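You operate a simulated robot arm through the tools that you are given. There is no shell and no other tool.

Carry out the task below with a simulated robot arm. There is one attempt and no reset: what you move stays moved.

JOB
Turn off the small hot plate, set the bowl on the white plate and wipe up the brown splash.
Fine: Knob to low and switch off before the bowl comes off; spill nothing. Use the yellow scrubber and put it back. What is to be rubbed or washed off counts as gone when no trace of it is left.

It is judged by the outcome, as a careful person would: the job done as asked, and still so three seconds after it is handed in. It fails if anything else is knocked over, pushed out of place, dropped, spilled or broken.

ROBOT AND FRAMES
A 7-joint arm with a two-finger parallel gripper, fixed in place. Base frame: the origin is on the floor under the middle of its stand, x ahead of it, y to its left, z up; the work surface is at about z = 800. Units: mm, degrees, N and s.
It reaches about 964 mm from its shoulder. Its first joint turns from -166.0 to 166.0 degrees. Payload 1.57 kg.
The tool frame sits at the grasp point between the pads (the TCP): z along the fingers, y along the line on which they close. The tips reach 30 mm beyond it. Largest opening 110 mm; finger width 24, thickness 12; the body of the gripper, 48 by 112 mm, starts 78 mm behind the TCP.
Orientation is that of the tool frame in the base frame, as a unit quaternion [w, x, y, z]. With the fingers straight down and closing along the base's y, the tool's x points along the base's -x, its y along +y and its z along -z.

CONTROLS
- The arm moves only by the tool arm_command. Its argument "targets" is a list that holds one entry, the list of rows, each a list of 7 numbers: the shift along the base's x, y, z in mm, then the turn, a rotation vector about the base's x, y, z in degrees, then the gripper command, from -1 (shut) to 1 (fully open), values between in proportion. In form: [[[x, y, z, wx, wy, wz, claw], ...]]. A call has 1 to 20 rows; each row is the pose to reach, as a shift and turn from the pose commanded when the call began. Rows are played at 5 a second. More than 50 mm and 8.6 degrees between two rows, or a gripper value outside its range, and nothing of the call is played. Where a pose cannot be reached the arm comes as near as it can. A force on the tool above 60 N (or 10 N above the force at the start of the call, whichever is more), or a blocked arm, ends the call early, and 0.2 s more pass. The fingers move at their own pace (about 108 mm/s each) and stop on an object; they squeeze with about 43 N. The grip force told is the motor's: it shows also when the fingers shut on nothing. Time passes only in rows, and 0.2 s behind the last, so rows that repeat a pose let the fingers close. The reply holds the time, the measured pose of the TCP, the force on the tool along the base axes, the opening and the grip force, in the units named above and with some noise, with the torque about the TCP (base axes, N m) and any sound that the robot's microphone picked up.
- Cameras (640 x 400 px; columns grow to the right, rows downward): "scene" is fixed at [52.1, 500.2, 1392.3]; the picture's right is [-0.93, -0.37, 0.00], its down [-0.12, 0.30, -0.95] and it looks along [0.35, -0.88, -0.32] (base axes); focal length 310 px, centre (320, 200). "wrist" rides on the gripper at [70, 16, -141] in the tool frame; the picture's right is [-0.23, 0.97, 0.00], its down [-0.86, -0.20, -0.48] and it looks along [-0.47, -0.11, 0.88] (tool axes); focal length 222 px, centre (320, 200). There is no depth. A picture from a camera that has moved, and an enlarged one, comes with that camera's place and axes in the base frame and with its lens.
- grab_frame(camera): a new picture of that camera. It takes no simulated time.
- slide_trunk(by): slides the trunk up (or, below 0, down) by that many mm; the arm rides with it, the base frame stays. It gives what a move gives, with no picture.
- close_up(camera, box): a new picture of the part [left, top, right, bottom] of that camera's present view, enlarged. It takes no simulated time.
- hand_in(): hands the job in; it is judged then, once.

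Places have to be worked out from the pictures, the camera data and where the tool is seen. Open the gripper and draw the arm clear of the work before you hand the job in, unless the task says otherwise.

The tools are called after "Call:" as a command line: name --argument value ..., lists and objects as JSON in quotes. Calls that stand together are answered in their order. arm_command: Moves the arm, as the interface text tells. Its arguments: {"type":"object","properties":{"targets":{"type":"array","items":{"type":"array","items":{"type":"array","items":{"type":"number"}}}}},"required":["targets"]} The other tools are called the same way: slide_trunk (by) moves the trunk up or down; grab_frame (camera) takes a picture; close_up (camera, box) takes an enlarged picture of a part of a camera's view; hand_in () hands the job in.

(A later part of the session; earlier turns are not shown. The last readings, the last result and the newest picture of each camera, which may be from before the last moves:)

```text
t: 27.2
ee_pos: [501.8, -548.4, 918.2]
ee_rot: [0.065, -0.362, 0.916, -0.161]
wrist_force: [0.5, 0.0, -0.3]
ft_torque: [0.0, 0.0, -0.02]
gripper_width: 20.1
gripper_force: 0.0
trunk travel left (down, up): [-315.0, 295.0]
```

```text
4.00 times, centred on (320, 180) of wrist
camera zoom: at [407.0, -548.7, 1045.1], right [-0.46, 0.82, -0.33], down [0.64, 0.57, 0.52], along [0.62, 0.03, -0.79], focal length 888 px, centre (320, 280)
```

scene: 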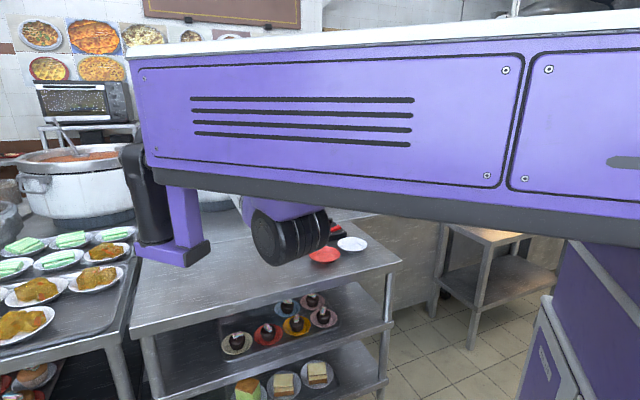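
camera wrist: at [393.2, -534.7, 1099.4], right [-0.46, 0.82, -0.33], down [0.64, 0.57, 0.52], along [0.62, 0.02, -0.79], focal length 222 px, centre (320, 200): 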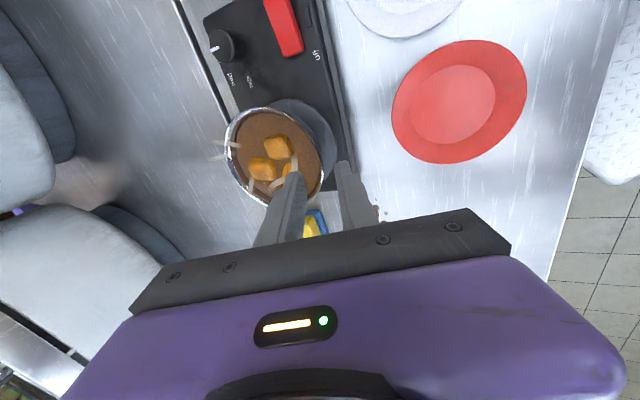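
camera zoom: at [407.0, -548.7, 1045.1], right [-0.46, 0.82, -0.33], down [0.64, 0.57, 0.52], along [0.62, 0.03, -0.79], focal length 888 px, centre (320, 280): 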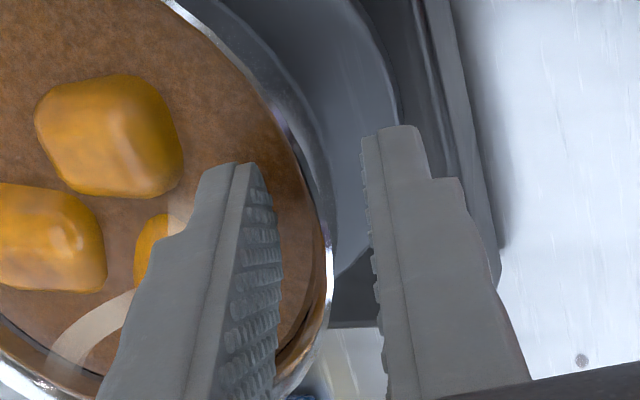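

Still no contact and the wall stays centred. I go 4 mm deeper in the same direction for a firmer hold and check the force again.

Call:
arm_command --targets '[[[0.5, -0.5, -1.9, 0, 0, 0, -0.636], [0.95, -1.0, -3.8, 0, 0, 0, -0.636], [0.95, -1.0, -3.8, 0, 0, 0, -0.636]]]'

Call:
close_up --camera "wrist" --box '[270, 150, 350, 200]'

```text
t: 28.0
ee_pos: [502.8, -550.5, 914.9]
ee_rot: [0.065, -0.361, 0.916, -0.161]
wrist_force: [0.2, -0.6, 0.3]
ft_torque: [-0.02, 0.01, 0.01]
gripper_width: 20.0
gripper_force: 0.1
trunk travel left (down, up): [-315.0, 295.0]
```

```text
8.00 times, centred on (310, 175) of wrist
camera zoom: at [408.4, -549.5, 1041.1], right [-0.46, 0.82, -0.33], down [0.64, 0.57, 0.52], along [0.62, 0.03, -0.79], focal length 1777 px, centre (400, 400)
```

zoom: 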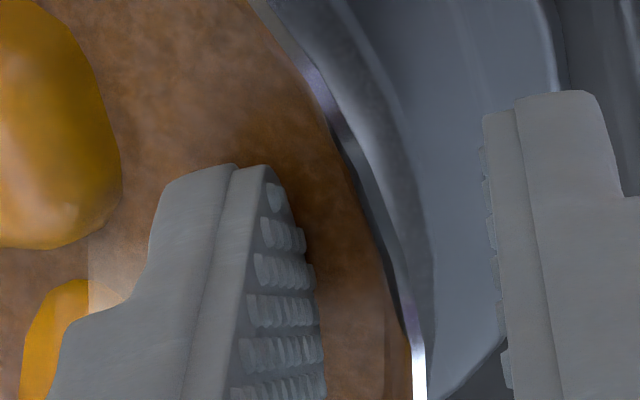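

The wall lies within about 1 mm of the middle of the gap and the tips are about 16 mm below the rim with no contact. I close gently in steps onto the wall.

Call:
arm_command --targets '[[[0, 0, 0, 0, 0, 0, -0.72], [0, 0, 0, 0, 0, 0, -0.8], [0, 0, 0, 0, 0, 0, -0.86], [0, 0, 0, 0, 0, 0, -0.92], [0, 0, 0, 0, 0, 0, -1], [0, 0, 0, 0, 0, 0, -1]]]'

Call:
close_up --camera "wrist" --box '[200, 80, 400, 205]'

```text
t: 29.4
ee_pos: [503.5, -548.9, 916.4]
ee_rot: [0.064, -0.361, 0.916, -0.161]
wrist_force: [3.7, -2.2, 7.3]
ft_torque: [-0.51, -0.27, 0.19]
gripper_width: 4.3
gripper_force: 25.0
trunk travel left (down, up): [-315.0, 295.0]
```

```text
3.20 times, centred on (300, 142) of wrist
camera zoom: at [408.5, -549.7, 1041.9], right [-0.46, 0.82, -0.33], down [0.64, 0.57, 0.52], along [0.62, 0.02, -0.79], focal length 711 px, centre (384, 384)
```

zoom: 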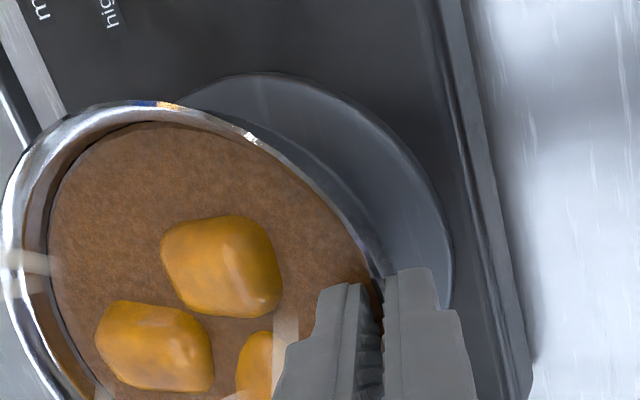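

The wall is held (4.3 mm, about 25 N) and the bowl still sits level. I lift just 6 mm slowly and compare the view and the force for any tilting.

Call:
arm_command --targets '[[[0, 0, 0, 0, 0, 0, -1], [0, 0, 2, 0, 0, 0, -1], [0, 0, 4, 0, 0, 0, -1], [0, 0, 6, 0, 0, 0, -1], [0, 0, 6, 0, 0, 0, -1]]]'

Call:
close_up --camera "wrist" --box '[200, 80, 400, 205]'

```text
t: 30.6
ee_pos: [503.2, -549.8, 920.3]
ee_rot: [0.065, -0.36, 0.916, -0.162]
wrist_force: [1.1, -1.8, 2.3]
ft_torque: [-0.29, -0.29, -0.04]
gripper_width: 3.7
gripper_force: 24.2
trunk travel left (down, up): [-315.0, 295.0]
```

```text
3.20 times, centred on (300, 142) of wrist
camera zoom: at [408.5, -549.6, 1047.3], right [-0.46, 0.82, -0.33], down [0.64, 0.57, 0.52], along [0.62, 0.03, -0.79], focal length 711 px, centre (384, 384)
```

zoom: 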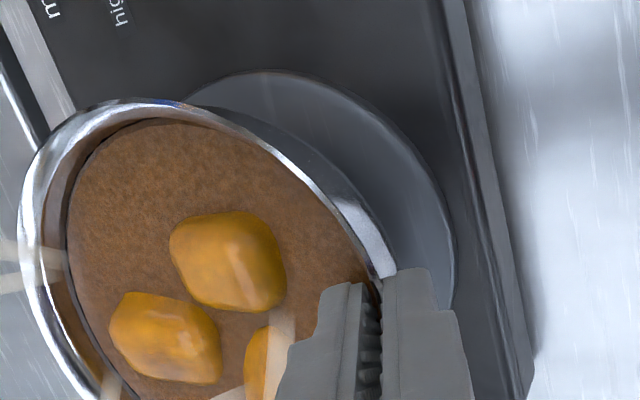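

The near rim seems to have come up while the weight isn't on the tool yet, so the bowl may be tipping in the pads. I zoom in to judge the tilt before going on.

Call:
close_up --camera "wrist" --box '[270, 130, 350, 180]'

Call:
close_up --camera "wrist" --box '[190, 90, 318, 210]'

Call:
close_up --camera "scene" --box '[260, 180, 380, 255]'

```text
8.00 times, centred on (310, 155) of wrist
camera zoom: at [408.5, -549.6, 1047.3], right [-0.46, 0.82, -0.33], down [0.64, 0.57, 0.52], along [0.62, 0.03, -0.79], focal length 1777 px, centre (400, 560)
```

zoom: 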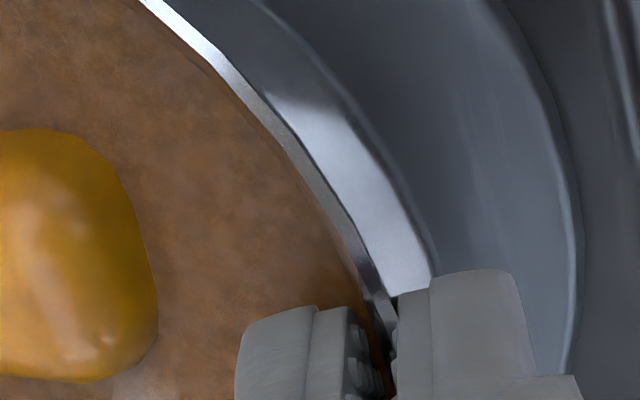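

```text
3.33 times, centred on (254, 150) of wrist
camera zoom: at [408.5, -549.6, 1047.3], right [-0.46, 0.82, -0.33], down [0.64, 0.57, 0.52], along [0.62, 0.03, -0.79], focal length 740 px, centre (540, 367)
```

zoom: 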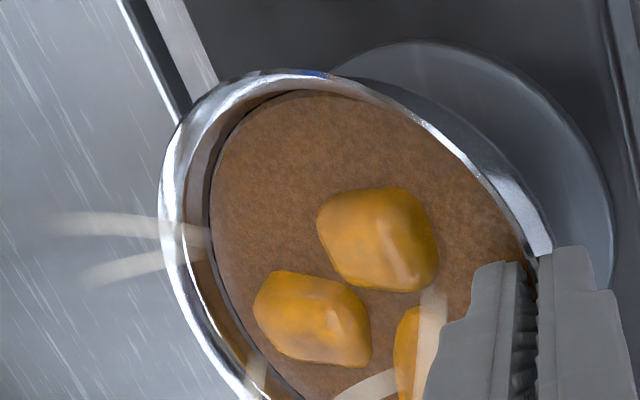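

```text
5.33 times, centred on (320, 218) of scene
camera zoom: at [52.1, 500.2, 1392.3], right [-0.93, -0.37, 0.0], down [-0.12, 0.3, -0.95], along [0.35, -0.88, -0.32], focal length 1654 px, centre (320, 107)
```

zoom: 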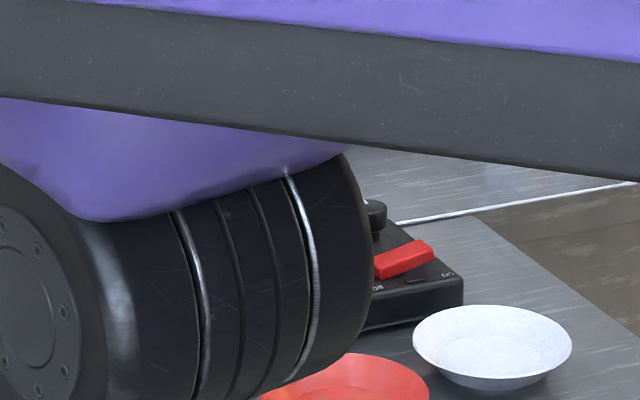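

The near rim rose with the pads while the far side stayed down (about 3° tilt): the wall leans more than my 20° pads. I set it back down, open, and increase the tool tilt by 6° about the fingertips before gripping again.

Call:
arm_command --targets '[[[0, 0, -2, 0, 0, 0, -1], [0, 0, -4, 0, 0, 0, -1], [0, 0, -6, 0, 0, 0, -1], [0, 0, -6, 0, 0, 0, -0.85], [0, 0, -6, 0, 0, 0, -0.7], [0, 0, -6, 0, 0, 0, -0.636], [-1, 1, -6.6, -2.2, -2.05, 0, -0.636], [-2, 2.1, -7.2, -4.4, -4.1, 0, -0.636], [-2, 2.1, -7.2, -4.4, -4.1, 0, -0.636]]]'

Call:
close_up --camera "wrist" --box '[190, 90, 350, 190]'

Call:
close_up --camera "wrist" --box '[270, 130, 350, 180]'

```text
t: 32.6
ee_pos: [500.7, -547.7, 913.4]
ee_rot: [0.083, -0.358, 0.906, -0.209]
wrist_force: [0.2, 0.2, 0.2]
ft_torque: [0.02, 0.01, -0.03]
gripper_width: 20.0
gripper_force: 0.1
trunk travel left (down, up): [-315.0, 295.0]
```

```text
4.00 times, centred on (270, 140) of wrist
camera zoom: at [397.3, -537.7, 1032.8], right [-0.43, 0.8, -0.43], down [0.6, 0.61, 0.52], along [0.67, -0.03, -0.74], focal length 888 px, centre (520, 440)
```

zoom: 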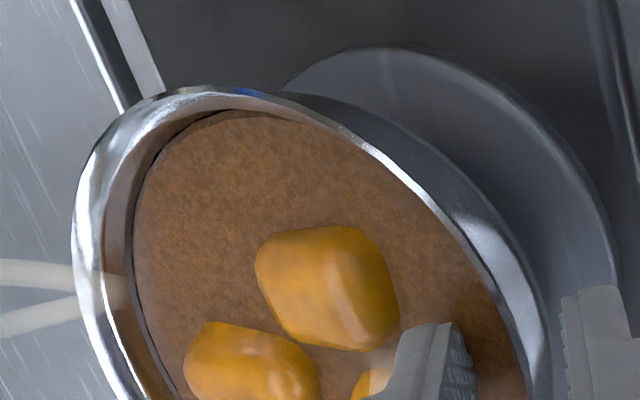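

```text
8.00 times, centred on (310, 155) of wrist
camera zoom: at [397.3, -537.7, 1032.8], right [-0.43, 0.8, -0.43], down [0.6, 0.61, 0.52], along [0.67, -0.03, -0.74], focal length 1777 px, centre (400, 560)
```

zoom: 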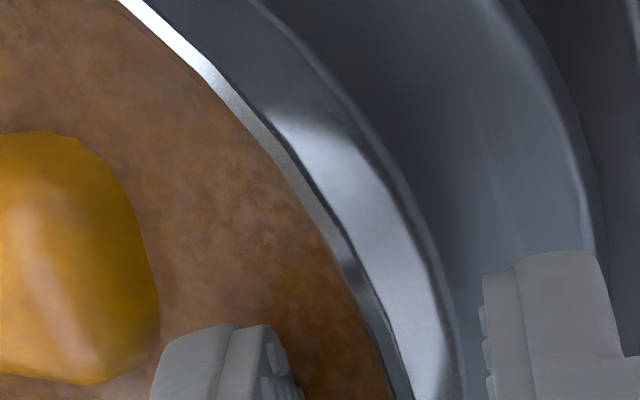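

The bowl is back level on the burner. I check the centring of the wall between the pads at the new tilt.

Call:
close_up --camera "wrist" --box '[270, 155, 366, 215]'

```text
6.67 times, centred on (318, 185) of wrist
camera zoom: at [397.3, -537.7, 1032.8], right [-0.43, 0.8, -0.43], down [0.6, 0.61, 0.52], along [0.67, -0.03, -0.74], focal length 1481 px, centre (333, 300)
```

zoom: 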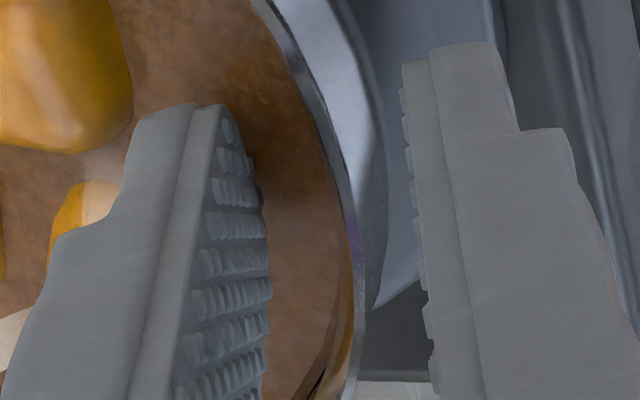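

The wall is centred to well under a millimetre. I close onto it again.

Call:
arm_command --targets '[[[0, 0, 0, 0, 0, 0, -0.72], [0, 0, 0, 0, 0, 0, -0.8], [0, 0, 0, 0, 0, 0, -0.86], [0, 0, 0, 0, 0, 0, -0.92], [0, 0, 0, 0, 0, 0, -1], [0, 0, 0, 0, 0, 0, -1]]]'

Call:
close_up --camera "wrist" --box '[190, 90, 350, 190]'

```text
t: 34.0
ee_pos: [501.4, -546.9, 913.7]
ee_rot: [0.084, -0.357, 0.906, -0.209]
wrist_force: [2.0, -1.8, 2.4]
ft_torque: [-0.41, -0.27, 0.01]
gripper_width: 2.7
gripper_force: 24.5
trunk travel left (down, up): [-315.0, 295.0]
```

```text
4.00 times, centred on (270, 140) of wrist
camera zoom: at [397.4, -537.9, 1033.2], right [-0.43, 0.79, -0.43], down [0.6, 0.61, 0.52], along [0.67, -0.03, -0.74], focal length 888 px, centre (520, 440)
```

zoom: 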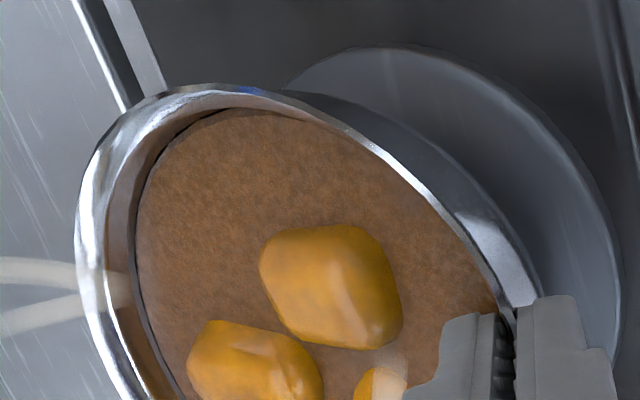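

The width fell to 2.7 mm, so the pads fit the wall better, but a torque of about 0.45 N·m still wants to tip the bowl. While holding, I turn the tool 4° further about the pinch point and watch that torque.

Call:
arm_command --targets '[[[-0.4, 0.45, -0.3, -1.46, -1.36, 0, -1], [-0.85, 0.9, -0.66, -2.92, -2.73, 0, -1], [-0.85, 0.9, -0.66, -2.92, -2.73, 0, -1]]]'

Call:
close_up --camera "wrist" --box '[190, 90, 350, 190]'

```text
t: 34.8
ee_pos: [501.2, -545.8, 911.4]
ee_rot: [0.096, -0.355, 0.898, -0.241]
wrist_force: [-1.1, 1.1, 2.3]
ft_torque: [0.06, 0.16, -0.05]
gripper_width: 2.9
gripper_force: 24.4
trunk travel left (down, up): [-315.0, 295.0]
```

```text
4.00 times, centred on (270, 140) of wrist
camera zoom: at [390.7, -530.7, 1025.6], right [-0.41, 0.77, -0.49], down [0.58, 0.63, 0.52], along [0.71, -0.07, -0.7], focal length 888 px, centre (520, 440)
```

zoom: 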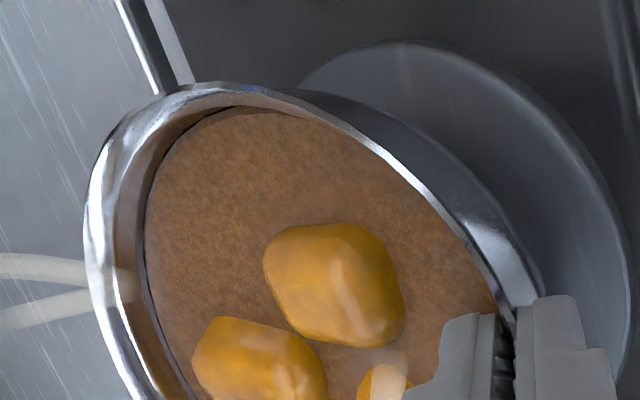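

The torque has swung to about -0.15 N·m, so the pads now support the bowl's far side. I lift 8 mm slowly and check.

Call:
arm_command --targets '[[[0, 0, 2, 0, 0, 0, -1], [0, 0, 4, 0, 0, 0, -1], [0, 0, 6, 0, 0, 0, -1], [0, 0, 8, 0, 0, 0, -1], [0, 0, 8, 0, 0, 0, -1]]]'

Call:
close_up --camera "wrist" --box '[190, 90, 350, 190]'

```text
t: 36.0
ee_pos: [500.2, -545.9, 919.1]
ee_rot: [0.096, -0.355, 0.898, -0.241]
wrist_force: [-0.4, 0.4, -3.3]
ft_torque: [0.15, 0.17, 0.0]
gripper_width: 2.8
gripper_force: 23.9
trunk travel left (down, up): [-315.0, 295.0]
```

```text
4.00 times, centred on (270, 140) of wrist
camera zoom: at [391.2, -530.5, 1033.4], right [-0.41, 0.77, -0.49], down [0.58, 0.63, 0.52], along [0.71, -0.07, -0.7], focal length 888 px, centre (520, 440)
```

zoom: 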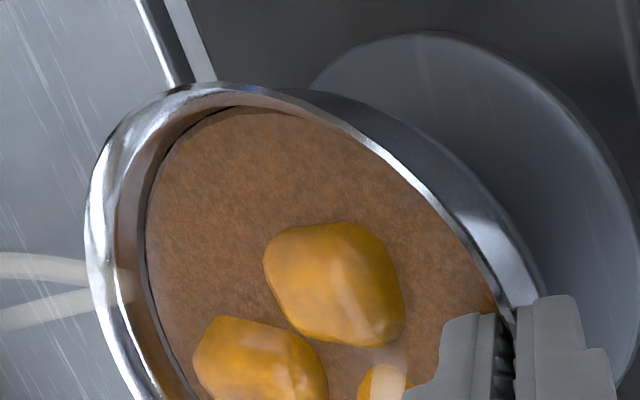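

The bowl hangs level — its picture in the camera frame is unchanged while the burner dropped away, and the load is 3.3 N. I lift another 37 mm, then look at the arm in the scene view before carrying it to the plate.

Call:
arm_command --targets '[[[0, 0, 4, 0, 0, 0, -1], [0, 0, 10, 0, 0, 0, -1], [0, 0, 17, 0, 0, 0, -1], [0, 0, 25, 0, 0, 0, -1], [0, 0, 32, 0, 0, 0, -1], [0, 0, 37, 0, 0, 0, -1], [0, 0, 37, 0, 0, 0, -1]]]'

Call:
grab_frame --camera "wrist"

Call:
grab_frame --camera "scene"

```text
t: 37.6
ee_pos: [499.4, -547.2, 958.5]
ee_rot: [0.097, -0.354, 0.899, -0.24]
wrist_force: [-0.1, 0.5, -2.7]
ft_torque: [0.17, 0.14, 0.02]
gripper_width: 2.8
gripper_force: 24.0
trunk travel left (down, up): [-315.0, 295.0]
```

```text
taken
camera wrist: at [391.1, -531.8, 1071.2], right [-0.41, 0.77, -0.49], down [0.58, 0.63, 0.52], along [0.71, -0.07, -0.7], focal length 222 px, centre (320, 200)
```

wrist: 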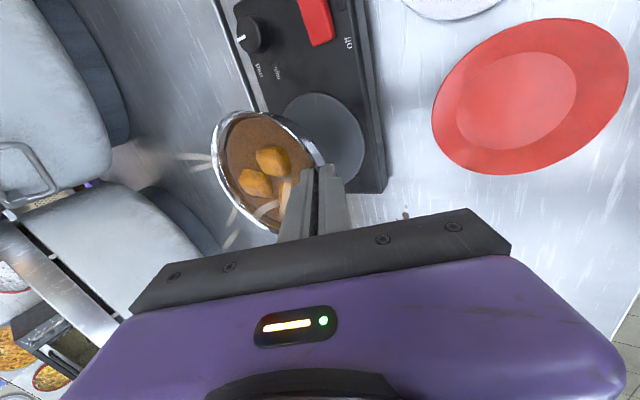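

```text
taken
```

scene: 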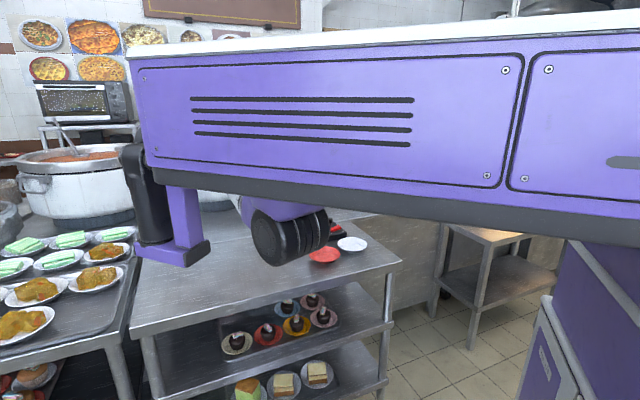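

All is clear and steady. I carry the bowl half-way toward the white plate, slowly, and check again.

Call:
arm_command --targets '[[[-4, 0, 0, 0, 0, 0, -1], [-12, 0.5, 0, 0, 0, 0, -1], [-24, 1, 0, 0, 0, 0, -1], [-38, 1.5, 0, 0, 0, 0, -1], [-52, 2, 0, 0, 0, 0, -1], [-66, 2.6, 0, 0, 0, 0, -1], [-80, 3.2, 0, 0, 0, 0, -1], [-92, 3.6, 0, 0, 0, 0, -1], [-99, 3.9, 0, 0, 0, 0, -1], [-102, 4, 0, 0, 0, 0, -1], [-102, 4, 0, 0, 0, 0, -1]]]'

Call:
grab_frame --camera "wrist"

Call:
grab_frame --camera "scene"

```text
t: 40.0
ee_pos: [397.8, -541.6, 957.4]
ee_rot: [0.097, -0.355, 0.898, -0.24]
wrist_force: [-0.3, -1.2, -3.8]
ft_torque: [0.18, 0.14, 0.02]
gripper_width: 2.8
gripper_force: 24.1
trunk travel left (down, up): [-315.0, 295.0]
```

```text
taken
camera wrist: at [288.5, -526.5, 1070.9], right [-0.41, 0.77, -0.49], down [0.58, 0.63, 0.52], along [0.71, -0.07, -0.7], focal length 222 px, centre (320, 200)
```

wrist: 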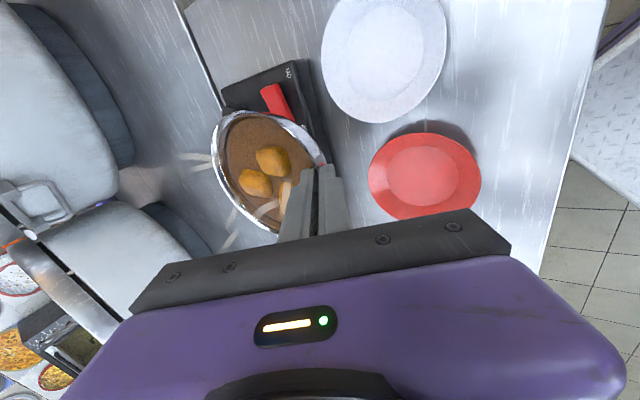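

```text
taken
```

scene: 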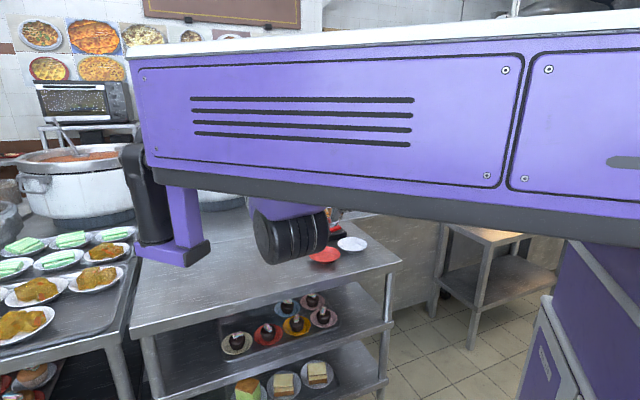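

The bowl is still level and the way is clear. I carry it the rest of the way over the white plate, at the same height.

Call:
arm_command --targets '[[[-4, 0, 0, 0, 0, 0, -1], [-12, 0.5, 0, 0, 0, 0, -1], [-24, 1, 0, 0, 0, 0, -1], [-38, 1.5, 0, 0, 0, 0, -1], [-52, 2, 0, 0, 0, 0, -1], [-66, 2.6, 0, 0, 0, 0, -1], [-80, 3.2, 0, 0, 0, 0, -1], [-92, 3.8, 0, 0, 0, 0, -1], [-101, 4.1, 0, 0, 0, 0, -1], [-104.3, 4.3, 0, 0, 0, 0, -1], [-104.3, 4.3, 0, 0, 0, 0, -1]]]'

Call:
grab_frame --camera "wrist"

Call:
close_up --camera "scene" --box '[280, 190, 400, 265]'

```text
t: 42.4
ee_pos: [293.7, -538.3, 957.4]
ee_rot: [0.096, -0.355, 0.898, -0.24]
wrist_force: [0.0, -0.5, -3.1]
ft_torque: [0.13, 0.15, 0.01]
gripper_width: 2.6
gripper_force: 24.1
trunk travel left (down, up): [-315.0, 295.0]
```

```text
taken
camera wrist: at [184.5, -523.5, 1070.6], right [-0.41, 0.77, -0.49], down [0.58, 0.63, 0.52], along [0.71, -0.07, -0.7], focal length 222 px, centre (320, 200)
```

wrist: 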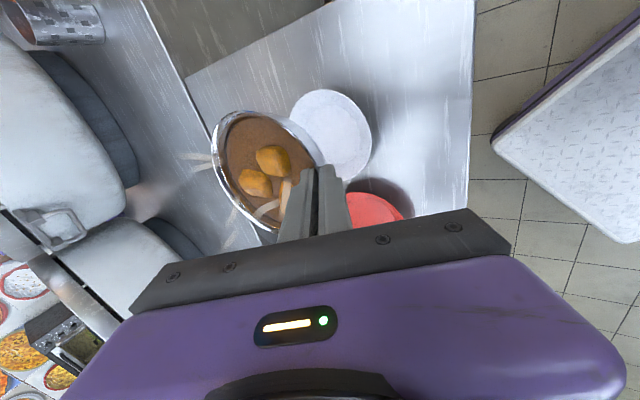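

```text
5.33 times, centred on (340, 228) of scene
camera zoom: at [52.1, 500.2, 1392.3], right [-0.93, -0.37, 0.0], down [-0.12, 0.3, -0.95], along [0.35, -0.88, -0.32], focal length 1654 px, centre (213, 53)
```

zoom: 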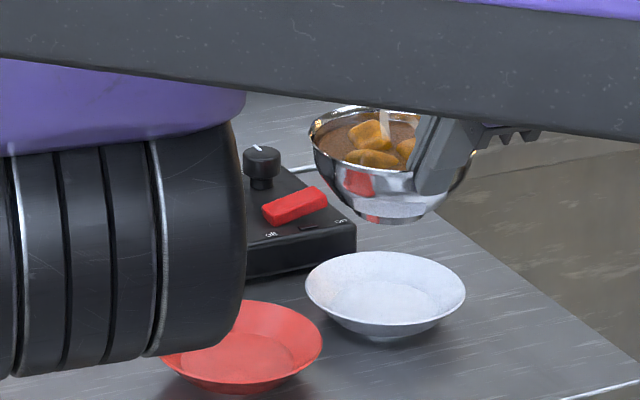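

The scene view now shows the bowl above the white plate. I zoom in there to compare the bowl's foot with the plate's flat centre.

Call:
close_up --camera "scene" --box '[328, 205, 376, 255]'

```text
8.00 times, centred on (352, 230) of scene
camera zoom: at [52.1, 500.2, 1392.3], right [-0.93, -0.37, 0.0], down [-0.12, 0.3, -0.95], along [0.35, -0.88, -0.32], focal length 2481 px, centre (64, -40)
```

zoom: 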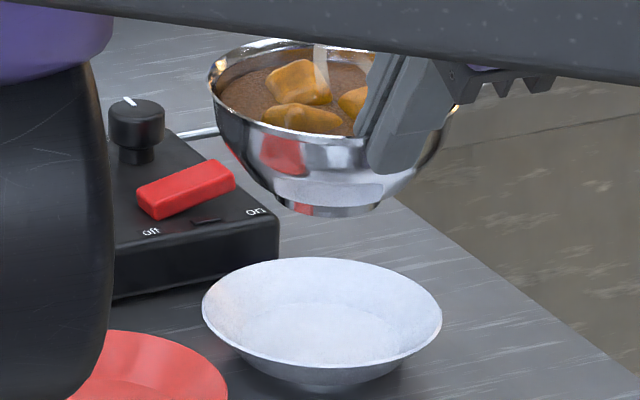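

The plate is a dish whose flat lies about z≈818, and the bowl's foot (z≈889) is within about 2 mm of its centre. I shift by that 2 mm and lower 60 mm, stopping well short of contact.

Call:
arm_command --targets '[[[0.9, 0.5, -3, 0, 0, 0, -1], [1.8, 1, -10, 0, 0, 0, -1], [1.8, 1, -20, 0, 0, 0, -1], [1.8, 1, -30, 0, 0, 0, -1], [1.8, 1, -40, 0, 0, 0, -1], [1.8, 1, -50, 0, 0, 0, -1], [1.8, 1, -57, 0, 0, 0, -1], [1.8, 1, -60, 0, 0, 0, -1], [1.8, 1, -60, 0, 0, 0, -1]]]'

Call:
close_up --camera "scene" --box '[328, 215, 376, 245]'

```text
t: 44.4
ee_pos: [295.5, -539.0, 897.3]
ee_rot: [0.096, -0.354, 0.899, -0.24]
wrist_force: [0.6, 0.4, -3.7]
ft_torque: [0.14, 0.15, 0.01]
gripper_width: 2.8
gripper_force: 23.9
trunk travel left (down, up): [-315.0, 295.0]
```

```text
13.33 times, centred on (352, 230) of scene
camera zoom: at [52.1, 500.2, 1392.3], right [-0.93, -0.37, 0.0], down [-0.12, 0.3, -0.95], along [0.35, -0.88, -0.32], focal length 4136 px, centre (-107, -200)
```

zoom: 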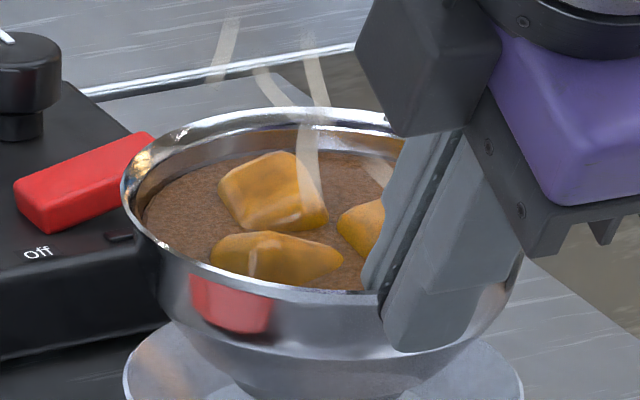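

The bowl is still fully carried (about -3.7 N). I check the gap below it.

Call:
close_up --camera "scene" --box '[328, 230, 376, 260]'

Call:
arm_command --targets '[[[0, 0, -2, 0, 0, 0, -1], [0, 0, -4, 0, 0, 0, -1], [0, 0, -4, 0, 0, 0, -1]]]'

```text
13.33 times, centred on (352, 245) of scene
camera zoom: at [52.1, 500.2, 1392.3], right [-0.93, -0.37, 0.0], down [-0.12, 0.3, -0.95], along [0.35, -0.88, -0.32], focal length 4136 px, centre (-107, -400)
```

zoom: 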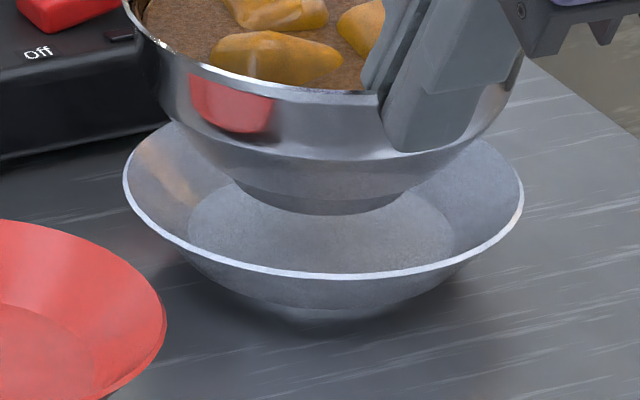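

```text
t: 45.2
ee_pos: [294.5, -538.3, 893.1]
ee_rot: [0.098, -0.355, 0.898, -0.24]
wrist_force: [-0.1, -0.3, -4.8]
ft_torque: [0.16, 0.18, -0.02]
gripper_width: 2.7
gripper_force: 23.9
trunk travel left (down, up): [-315.0, 295.0]
```

The foot is centred over the flat with about 12 mm left before that step, so about 8 mm now. I lower in small steps, reading the force.

Call:
arm_command --targets '[[[0, 0, -2, 0, 0, 0, -1], [0, 0, -4, 0, 0, 0, -1], [0, 0, -5, 0, 0, 0, -1], [0, 0, -5, 0, 0, 0, -1]]]'

Call:
arm_command --targets '[[[0, 0, -1, 0, 0, 0, -1], [0, 0, -1, 0, 0, 0, -1]]]'

Call:
close_up --camera "scene" --box '[328, 230, 376, 260]'

```text
t: 46.2
ee_pos: [295.9, -537.4, 888.0]
ee_rot: [0.097, -0.354, 0.899, -0.24]
wrist_force: [0.8, 0.4, -3.3]
ft_torque: [0.16, 0.16, 0.02]
gripper_width: 2.7
gripper_force: 24.7
trunk travel left (down, up): [-315.0, 295.0]
```

```text
t: 46.8
ee_pos: [294.5, -538.5, 886.9]
ee_rot: [0.097, -0.354, 0.899, -0.24]
wrist_force: [-0.3, -0.6, -2.8]
ft_torque: [0.16, 0.15, 0.0]
gripper_width: 2.7
gripper_force: 23.8
trunk travel left (down, up): [-315.0, 295.0]
```

```text
13.33 times, centred on (352, 245) of scene
camera zoom: at [52.1, 500.2, 1392.3], right [-0.93, -0.37, 0.0], down [-0.12, 0.3, -0.95], along [0.35, -0.88, -0.32], focal length 4136 px, centre (-107, -400)
```

zoom: 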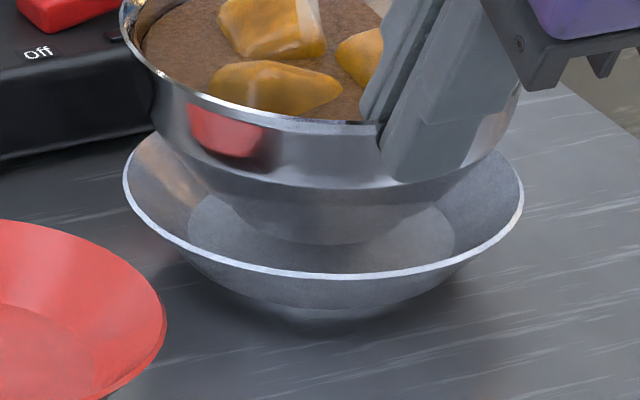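

About 2 mm seem to remain and the load still hangs on the tool. I continue in 1 mm steps.

Call:
arm_command --targets '[[[0, 0, -1, 0, 0, 0, -1], [0, 0, -1, 0, 0, 0, -1]]]'

Call:
arm_command --targets '[[[0, 0, -1, 0, 0, 0, -1], [0, 0, -1, 0, 0, 0, -1]]]'

Call:
arm_command --targets '[[[0, 0, -1, 0, 0, 0, -1], [0, 0, -1, 0, 0, 0, -1]]]'

```text
t: 47.4
ee_pos: [295.4, -537.5, 885.7]
ee_rot: [0.097, -0.354, 0.899, -0.24]
wrist_force: [0.1, 0.3, -2.9]
ft_torque: [0.17, 0.16, -0.02]
gripper_width: 3.0
gripper_force: 24.8
trunk travel left (down, up): [-315.0, 295.0]
```

```text
t: 48.0
ee_pos: [294.8, -537.4, 884.6]
ee_rot: [0.097, -0.355, 0.898, -0.239]
wrist_force: [-0.3, 0.5, -3.6]
ft_torque: [0.17, 0.13, 0.02]
gripper_width: 2.7
gripper_force: 24.0
trunk travel left (down, up): [-315.0, 295.0]
```

```text
t: 48.6
ee_pos: [296.7, -536.7, 885.1]
ee_rot: [0.097, -0.354, 0.899, -0.24]
wrist_force: [0.5, 0.1, -4.1]
ft_torque: [0.18, 0.15, 0.01]
gripper_width: 2.9
gripper_force: 24.6
trunk travel left (down, up): [-315.0, 295.0]
```

Still hanging free. I go on in 1 mm steps.

Call:
arm_command --targets '[[[0, 0, -1, 0, 0, 0, -1], [0, 0, -1, 0, 0, 0, -1]]]'

Call:
arm_command --targets '[[[0, 0, -1, 0, 0, 0, -1], [0, 0, -1, 0, 0, 0, -1]]]'

Call:
close_up --camera "scene" --box '[328, 230, 376, 260]'

```text
t: 49.2
ee_pos: [294.7, -536.7, 883.4]
ee_rot: [0.096, -0.354, 0.899, -0.24]
wrist_force: [0.0, 0.4, -4.3]
ft_torque: [0.19, 0.15, 0.01]
gripper_width: 2.7
gripper_force: 24.0
trunk travel left (down, up): [-315.0, 295.0]
```

```text
t: 49.8
ee_pos: [295.3, -537.4, 883.5]
ee_rot: [0.096, -0.354, 0.899, -0.24]
wrist_force: [-0.6, -0.2, -3.9]
ft_torque: [0.12, 0.15, -0.02]
gripper_width: 2.9
gripper_force: 24.1
trunk travel left (down, up): [-315.0, 295.0]
```

```text
13.33 times, centred on (352, 245) of scene
camera zoom: at [52.1, 500.2, 1392.3], right [-0.93, -0.37, 0.0], down [-0.12, 0.3, -0.95], along [0.35, -0.88, -0.32], focal length 4136 px, centre (-107, -400)
```

zoom: 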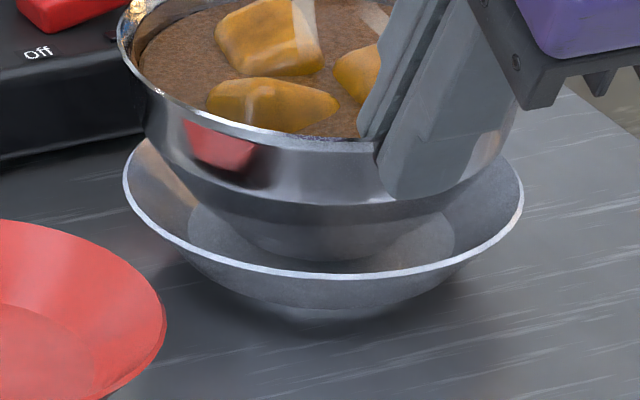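

The foot's front edge is at row ≈261 and should reach about 267 at contact, so about 2 mm remain. I continue in 1 mm steps.

Call:
arm_command --targets '[[[0, 0, -1, 0, 0, 0, -1], [0, 0, -1, 0, 0, 0, -1]]]'

Call:
arm_command --targets '[[[0, 0, -1, 0, 0, 0, -1], [0, 0, -1, 0, 0, 0, -1]]]'

Call:
arm_command --targets '[[[0, 0, -1, 0, 0, 0, -1], [0, 0, -1, 0, 0, 0, -1]]]'

```text
t: 50.4
ee_pos: [295.6, -538.4, 880.6]
ee_rot: [0.096, -0.355, 0.898, -0.24]
wrist_force: [0.6, -0.5, -3.8]
ft_torque: [0.14, 0.12, -0.04]
gripper_width: 2.8
gripper_force: 23.7
trunk travel left (down, up): [-315.0, 295.0]
```

```text
t: 51.0
ee_pos: [294.7, -537.8, 878.9]
ee_rot: [0.097, -0.355, 0.898, -0.24]
wrist_force: [0.0, -0.1, -3.0]
ft_torque: [0.18, 0.13, 0.01]
gripper_width: 3.0
gripper_force: 24.4
trunk travel left (down, up): [-315.0, 295.0]
```

```text
t: 51.6
ee_pos: [294.6, -536.8, 879.1]
ee_rot: [0.097, -0.355, 0.898, -0.24]
wrist_force: [-0.2, -0.4, -3.0]
ft_torque: [0.12, 0.18, 0.04]
gripper_width: 2.9
gripper_force: 23.9
trunk travel left (down, up): [-315.0, 295.0]
```

Not yet in contact (bottom est. z≈811). I continue in 1 mm steps.

Call:
arm_command --targets '[[[0, 0, -1, 0, 0, 0, -1], [0, 0, -1, 0, 0, 0, -1]]]'

Call:
arm_command --targets '[[[0, 0, -1, 0, 0, 0, -1], [0, 0, -1, 0, 0, 0, -1]]]'

Call:
close_up --camera "scene" --box '[328, 230, 376, 260]'

```text
t: 52.2
ee_pos: [296.1, -537.3, 878.2]
ee_rot: [0.096, -0.354, 0.899, -0.241]
wrist_force: [-0.7, 1.1, 2.7]
ft_torque: [0.07, 0.04, 0.04]
gripper_width: 3.1
gripper_force: 24.1
trunk travel left (down, up): [-315.0, 295.0]
```

```text
t: 52.8
ee_pos: [294.9, -538.8, 877.3]
ee_rot: [0.096, -0.355, 0.898, -0.241]
wrist_force: [-1.8, 4.1, 13.0]
ft_torque: [-0.12, -0.18, 0.06]
gripper_width: 2.9
gripper_force: 23.9
trunk travel left (down, up): [-315.0, 295.0]
```

```text
13.33 times, centred on (352, 245) of scene
camera zoom: at [52.1, 500.2, 1392.3], right [-0.93, -0.37, 0.0], down [-0.12, 0.3, -0.95], along [0.35, -0.88, -0.32], focal length 4136 px, centre (-107, -400)
```

zoom: 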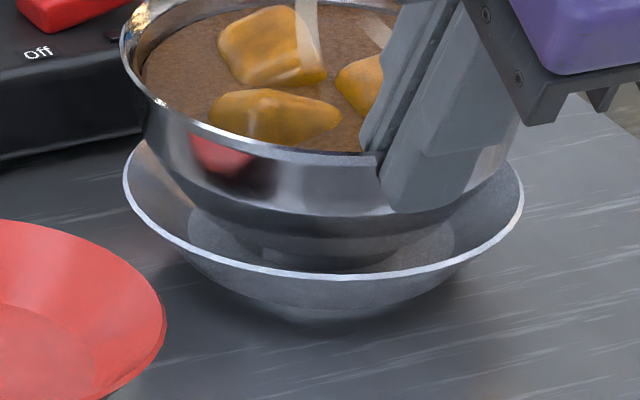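

Contact: the force jumped to +13 N, so the bowl rests on the plate. I ease up 1 mm, open the fingers to 20 mm and look before withdrawing along the tool axis.

Call:
arm_command --targets '[[[0, 0, 1, 0, 0, 0, -1], [0, 0, 1, 0, 0, 0, -0.9], [0, 0, 1, 0, 0, 0, -0.8], [0, 0, 1, 0, 0, 0, -0.7], [0, 0, 1, 0, 0, 0, -0.636], [0, 0, 1, 0, 0, 0, -0.636]]]'

Call:
close_up --camera "scene" --box '[328, 220, 376, 250]'

Call:
close_up --camera "wrist" --box '[190, 100, 350, 200]'

```text
t: 54.2
ee_pos: [295.4, -537.6, 878.4]
ee_rot: [0.097, -0.355, 0.898, -0.24]
wrist_force: [0.3, 1.1, 0.5]
ft_torque: [0.0, 0.01, 0.03]
gripper_width: 19.7
gripper_force: 0.0
trunk travel left (down, up): [-315.0, 295.0]
```

```text
13.33 times, centred on (352, 235) of scene
camera zoom: at [52.1, 500.2, 1392.3], right [-0.93, -0.37, 0.0], down [-0.12, 0.3, -0.95], along [0.35, -0.88, -0.32], focal length 4136 px, centre (-107, -267)
```

zoom: 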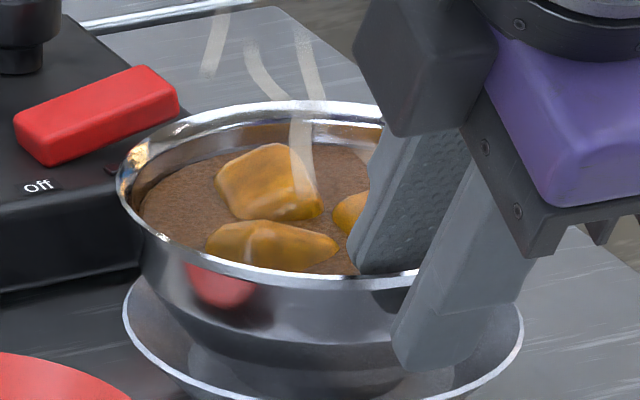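

```text
4.00 times, centred on (270, 150) of wrist
camera zoom: at [186.0, -521.7, 992.0], right [-0.41, 0.77, -0.49], down [0.58, 0.63, 0.52], along [0.71, -0.07, -0.7], focal length 888 px, centre (520, 400)
```

zoom: 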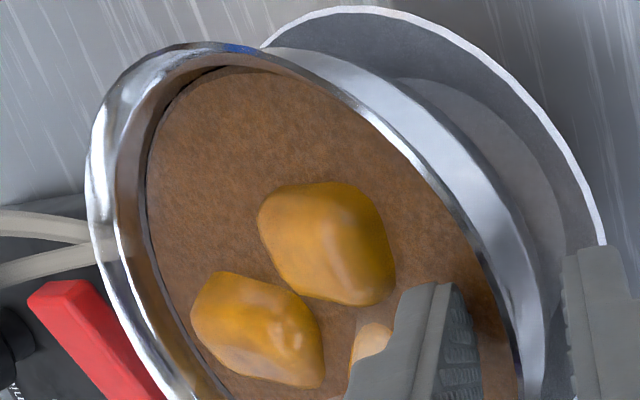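

The bowl stands level on the plate and the fingers are free. I withdraw along the tool axis, then rise.

Call:
arm_command --targets '[[[-1.7, 1.8, 4.3, 0, 0, 0, -0.636], [-5, 5.5, 13, 0, 0, 0, -0.636], [-10, 11, 26, 0, 0, 0, -0.636], [-17, 18.3, 43.3, 0, 0, 0, -0.636], [-24, 25.6, 60.6, 0, 0, 0, -0.636], [-24, 25.6, 90, 0, 0, 0, -0.636], [-24, 25.6, 120, 0, 0, 0, -0.636], [-24, 25.6, 120, 0, 0, 0, -0.636]]]'

Call:
close_up --camera "scene" --box '[312, 210, 392, 260]'

Call:
grab_frame --camera "wrist"

```text
t: 56.0
ee_pos: [270.9, -513.4, 998.5]
ee_rot: [0.096, -0.354, 0.899, -0.24]
wrist_force: [-0.4, -0.1, 0.3]
ft_torque: [0.03, 0.0, 0.01]
gripper_width: 20.2
gripper_force: 0.2
trunk travel left (down, up): [-315.0, 295.0]
```

```text
8.00 times, centred on (352, 235) of scene
camera zoom: at [52.1, 500.2, 1392.3], right [-0.93, -0.37, 0.0], down [-0.12, 0.3, -0.95], along [0.35, -0.88, -0.32], focal length 2481 px, centre (64, -80)
```

zoom: 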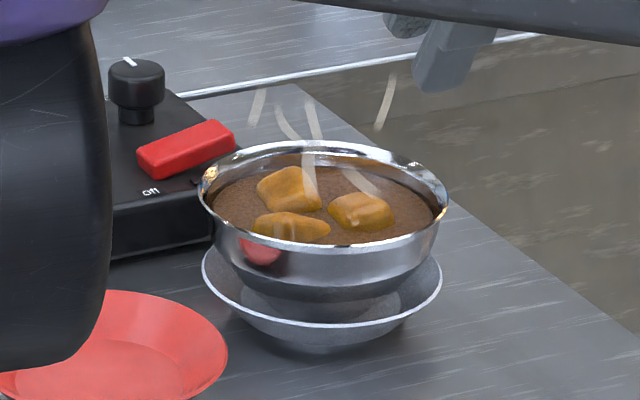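

```text
taken
camera wrist: at [161.9, -497.6, 1112.4], right [-0.41, 0.77, -0.49], down [0.58, 0.63, 0.52], along [0.71, -0.07, -0.7], focal length 222 px, centre (320, 200)
```

wrist: 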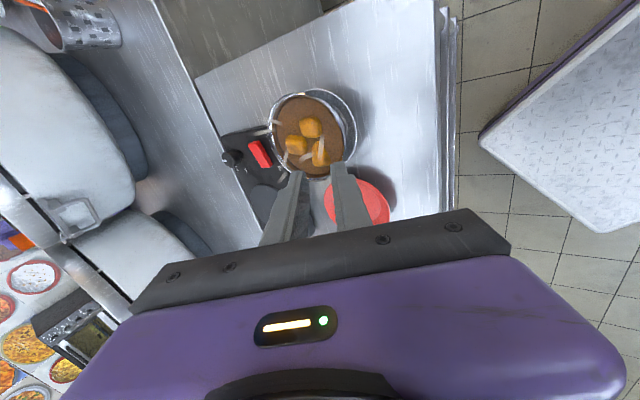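

The bowl stands well centred on the white plate. Next is the scrubber at about (677, -510), with its long side at ≈53°. I first bring the tool upright again while moving toward it, high above everything.

Call:
arm_command --targets '[[[10, 0, 5, 4.38, 4.1, 0, -0.4], [30, 0, 10, 8.76, 8.2, 0, -0.2], [55, 0, 15, 13.14, 12.3, 0, 0], [85, 0, 20, 17.52, 16.4, 0, 0.09], [120, 0, 20, 21.9, 20.5, 0, 0.09], [155, 0, 20, 21.9, 20.5, 0, 0.09], [155, 0, 20, 21.9, 20.5, 0, 0.09]]]'

Call:
arm_command --targets '[[[35, 0, 0, 0, 0, 2, 0.09], [70, 0, 0, 0, 0, 4, 0.09], [105, 0, 0, 0, 0, 6, 0.09], [140, 0, 0, 0, 0, 8, 0.09], [175, 0, -10, 0, 0, 10, 0.09], [210, 1, -20, 0, 0, 10, 0.09], [235, 2, -30, 0, 0, 10, 0.09], [235, 2, -30, 0, 0, 10, 0.09]]]'

Call:
grab_frame --camera "wrist"

Call:
grab_frame --camera "scene"

```text
t: 57.6
ee_pos: [428.1, -511.3, 1016.9]
ee_rot: [0.0, -0.366, 0.93, 0.001]
wrist_force: [0.3, -0.7, -0.4]
ft_torque: [0.02, -0.04, 0.01]
gripper_width: 60.0
gripper_force: 0.1
trunk travel left (down, up): [-315.0, 295.0]
```

```text
t: 59.4
ee_pos: [659.8, -510.3, 988.2]
ee_rot: [0.001, -0.446, 0.895, 0.001]
wrist_force: [0.2, -1.4, 0.3]
ft_torque: [0.02, -0.02, 0.01]
gripper_width: 60.0
gripper_force: 0.2
trunk travel left (down, up): [-315.0, 295.0]
```

```text
taken
camera wrist: at [605.1, -555.6, 1127.9], right [-0.64, 0.77, 0.0], down [0.67, 0.56, 0.48], along [0.37, 0.31, -0.88], focal length 222 px, centre (320, 200)
```

wrist: 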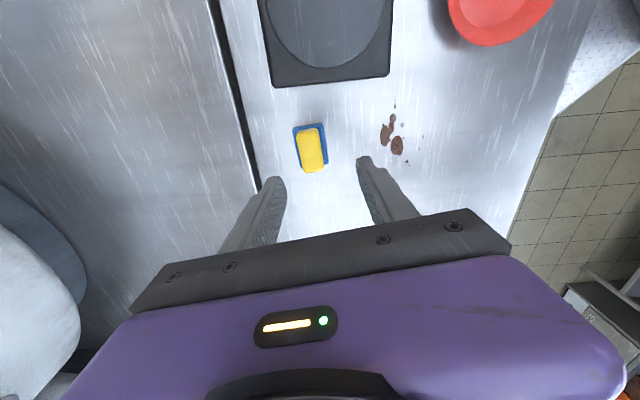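

```text
taken
```

scene: 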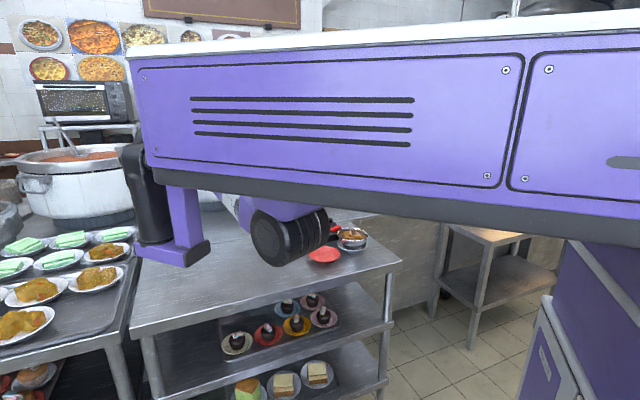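

The scrubber and splash are both in view. I enlarge both.

Call:
close_up --camera "wrist" --box '[270, 110, 350, 180]'

Call:
close_up --camera "wrist" --box '[350, 85, 446, 185]'

```text
5.71 times, centred on (310, 145) of wrist
camera zoom: at [605.1, -555.6, 1127.9], right [-0.64, 0.77, 0.0], down [0.67, 0.56, 0.48], along [0.37, 0.31, -0.88], focal length 1269 px, centre (377, 514)
```

zoom: 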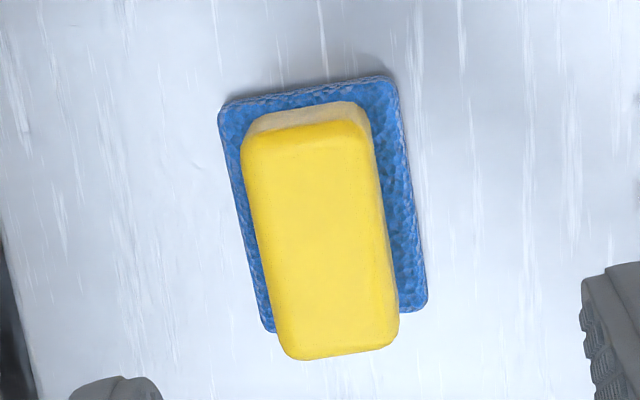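

```text
4.00 times, centred on (398, 135) of wrist
camera zoom: at [605.1, -555.6, 1127.9], right [-0.64, 0.77, 0.0], down [0.67, 0.56, 0.48], along [0.37, 0.31, -0.88], focal length 888 px, centre (8, 460)
```

zoom: 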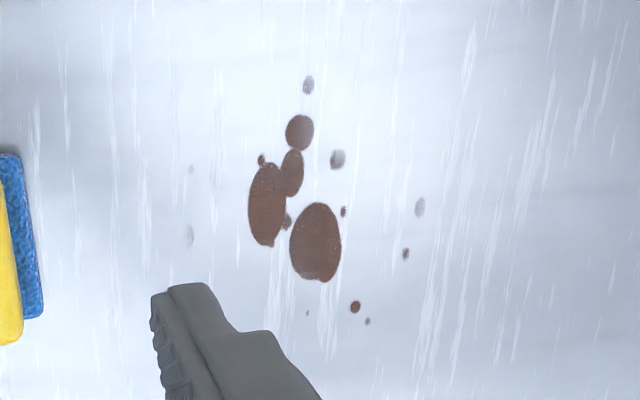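

The yellow block (about 30 × 55 mm, top z≈842) sits centred on a slightly larger blue pad at (678, -510), long side at ≈49.5°. I centre over it, turn -3.5° and go down to just above its top.

Call:
arm_command --targets '[[[6, 0, -15, 0, 0, -1.2, 0.09], [12, -0.3, -35, 0, 0, -2.4, 0.09], [18.2, -0.7, -60, 0, 0, -3.5, 0.09], [18.2, -0.7, -85, 0, 0, -3.5, 0.09], [18.2, -0.7, -100, 0, 0, -3.5, 0.09], [18.2, -0.7, -100, 0, 0, -3.5, 0.09]]]'

Call:
close_up --camera "wrist" --box '[240, 110, 400, 210]'

```text
t: 60.8
ee_pos: [679.2, -511.2, 888.9]
ee_rot: [0.001, -0.419, 0.908, 0.001]
wrist_force: [1.0, -0.4, 0.2]
ft_torque: [0.0, -0.01, -0.04]
gripper_width: 59.9
gripper_force: 0.1
trunk travel left (down, up): [-315.0, 295.0]
```

```text
4.00 times, centred on (320, 160) of wrist
camera zoom: at [620.9, -551.9, 1029.4], right [-0.59, 0.81, 0.0], down [0.71, 0.52, 0.48], along [0.39, 0.28, -0.88], focal length 888 px, centre (320, 360)
```

zoom: 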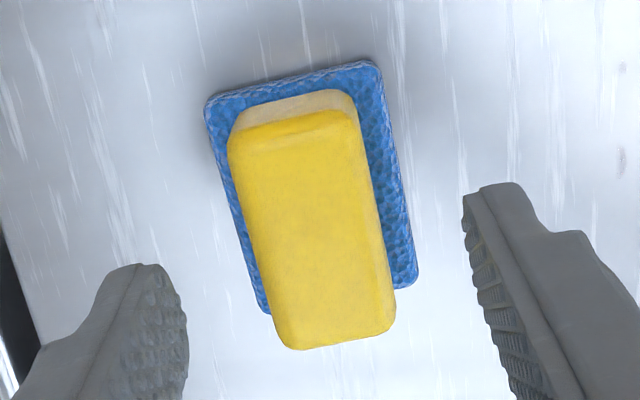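

The block's long side matches the tool and it is within 3 mm of centre. I correct that and go down around the yellow part only, tips to z≈820.

Call:
arm_command --targets '[[[-1, -2.6, -10, 0, 0, 0, 0.0], [-1, -2.6, -20, 0, 0, 0, 0.0], [-1, -2.6, -30, 0, 0, 0, -0.1], [-1, -2.6, -38, 0, 0, 0, -0.1], [-1, -2.6, -38, 0, 0, 0, -0.1]]]'

Call:
close_up --camera "wrist" --box '[240, 130, 400, 230]'

```text
t: 62.0
ee_pos: [677.6, -513.5, 849.3]
ee_rot: [0.001, -0.419, 0.908, 0.0]
wrist_force: [0.1, -0.4, 0.1]
ft_torque: [-0.01, -0.02, 0.0]
gripper_width: 49.6
gripper_force: 0.1
trunk travel left (down, up): [-315.0, 295.0]
```

```text
4.00 times, centred on (320, 180) of wrist
camera zoom: at [621.0, -554.4, 991.2], right [-0.59, 0.81, 0.0], down [0.71, 0.52, 0.48], along [0.39, 0.28, -0.88], focal length 888 px, centre (320, 280)
```

zoom: 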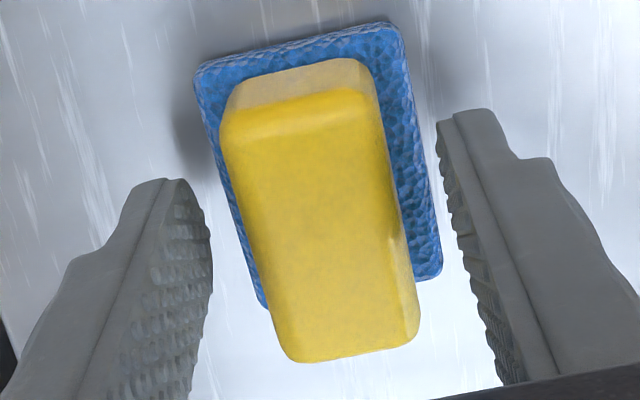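

The fingers straddle the yellow block, clear of the blue pad's height. I close on it.

Call:
arm_command --targets '[[[0, 0, 0, 0, 0, 0, -0.3], [0, 0, 0, 0, 0, 0, -0.5], [0, 0, 0, 0, 0, 0, -0.8], [0, 0, 0, 0, 0, 0, -1], [0, 0, 0, 0, 0, 0, -1]]]'

Call:
arm_command --targets '[[[0, 0, 4, 0, 0, 0, -1], [0, 0, 10, 0, 0, 0, -1], [0, 0, 18, 0, 0, 0, -1], [0, 0, 18, 0, 0, 0, -1]]]'

Call:
close_up --camera "wrist" --box '[240, 110, 400, 210]'

```text
t: 63.2
ee_pos: [679.0, -513.9, 850.8]
ee_rot: [0.0, -0.419, 0.908, 0.0]
wrist_force: [0.7, 0.7, -0.4]
ft_torque: [0.0, 0.02, 0.02]
gripper_width: 28.7
gripper_force: 39.1
trunk travel left (down, up): [-315.0, 295.0]
```

```text
t: 64.2
ee_pos: [680.5, -512.5, 867.3]
ee_rot: [0.001, -0.419, 0.908, 0.0]
wrist_force: [-0.9, 0.1, -0.6]
ft_torque: [0.04, 0.04, -0.01]
gripper_width: 28.7
gripper_force: 38.5
trunk travel left (down, up): [-315.0, 295.0]
```

```text
4.00 times, centred on (320, 160) of wrist
camera zoom: at [621.3, -554.1, 1008.8], right [-0.59, 0.81, 0.0], down [0.71, 0.52, 0.48], along [0.39, 0.28, -0.88], focal length 888 px, centre (320, 360)
```

zoom: 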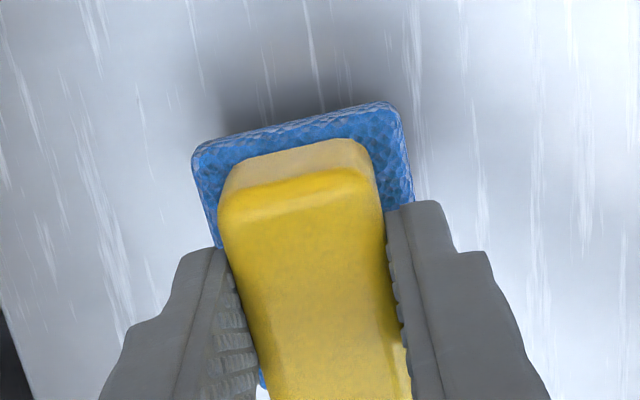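

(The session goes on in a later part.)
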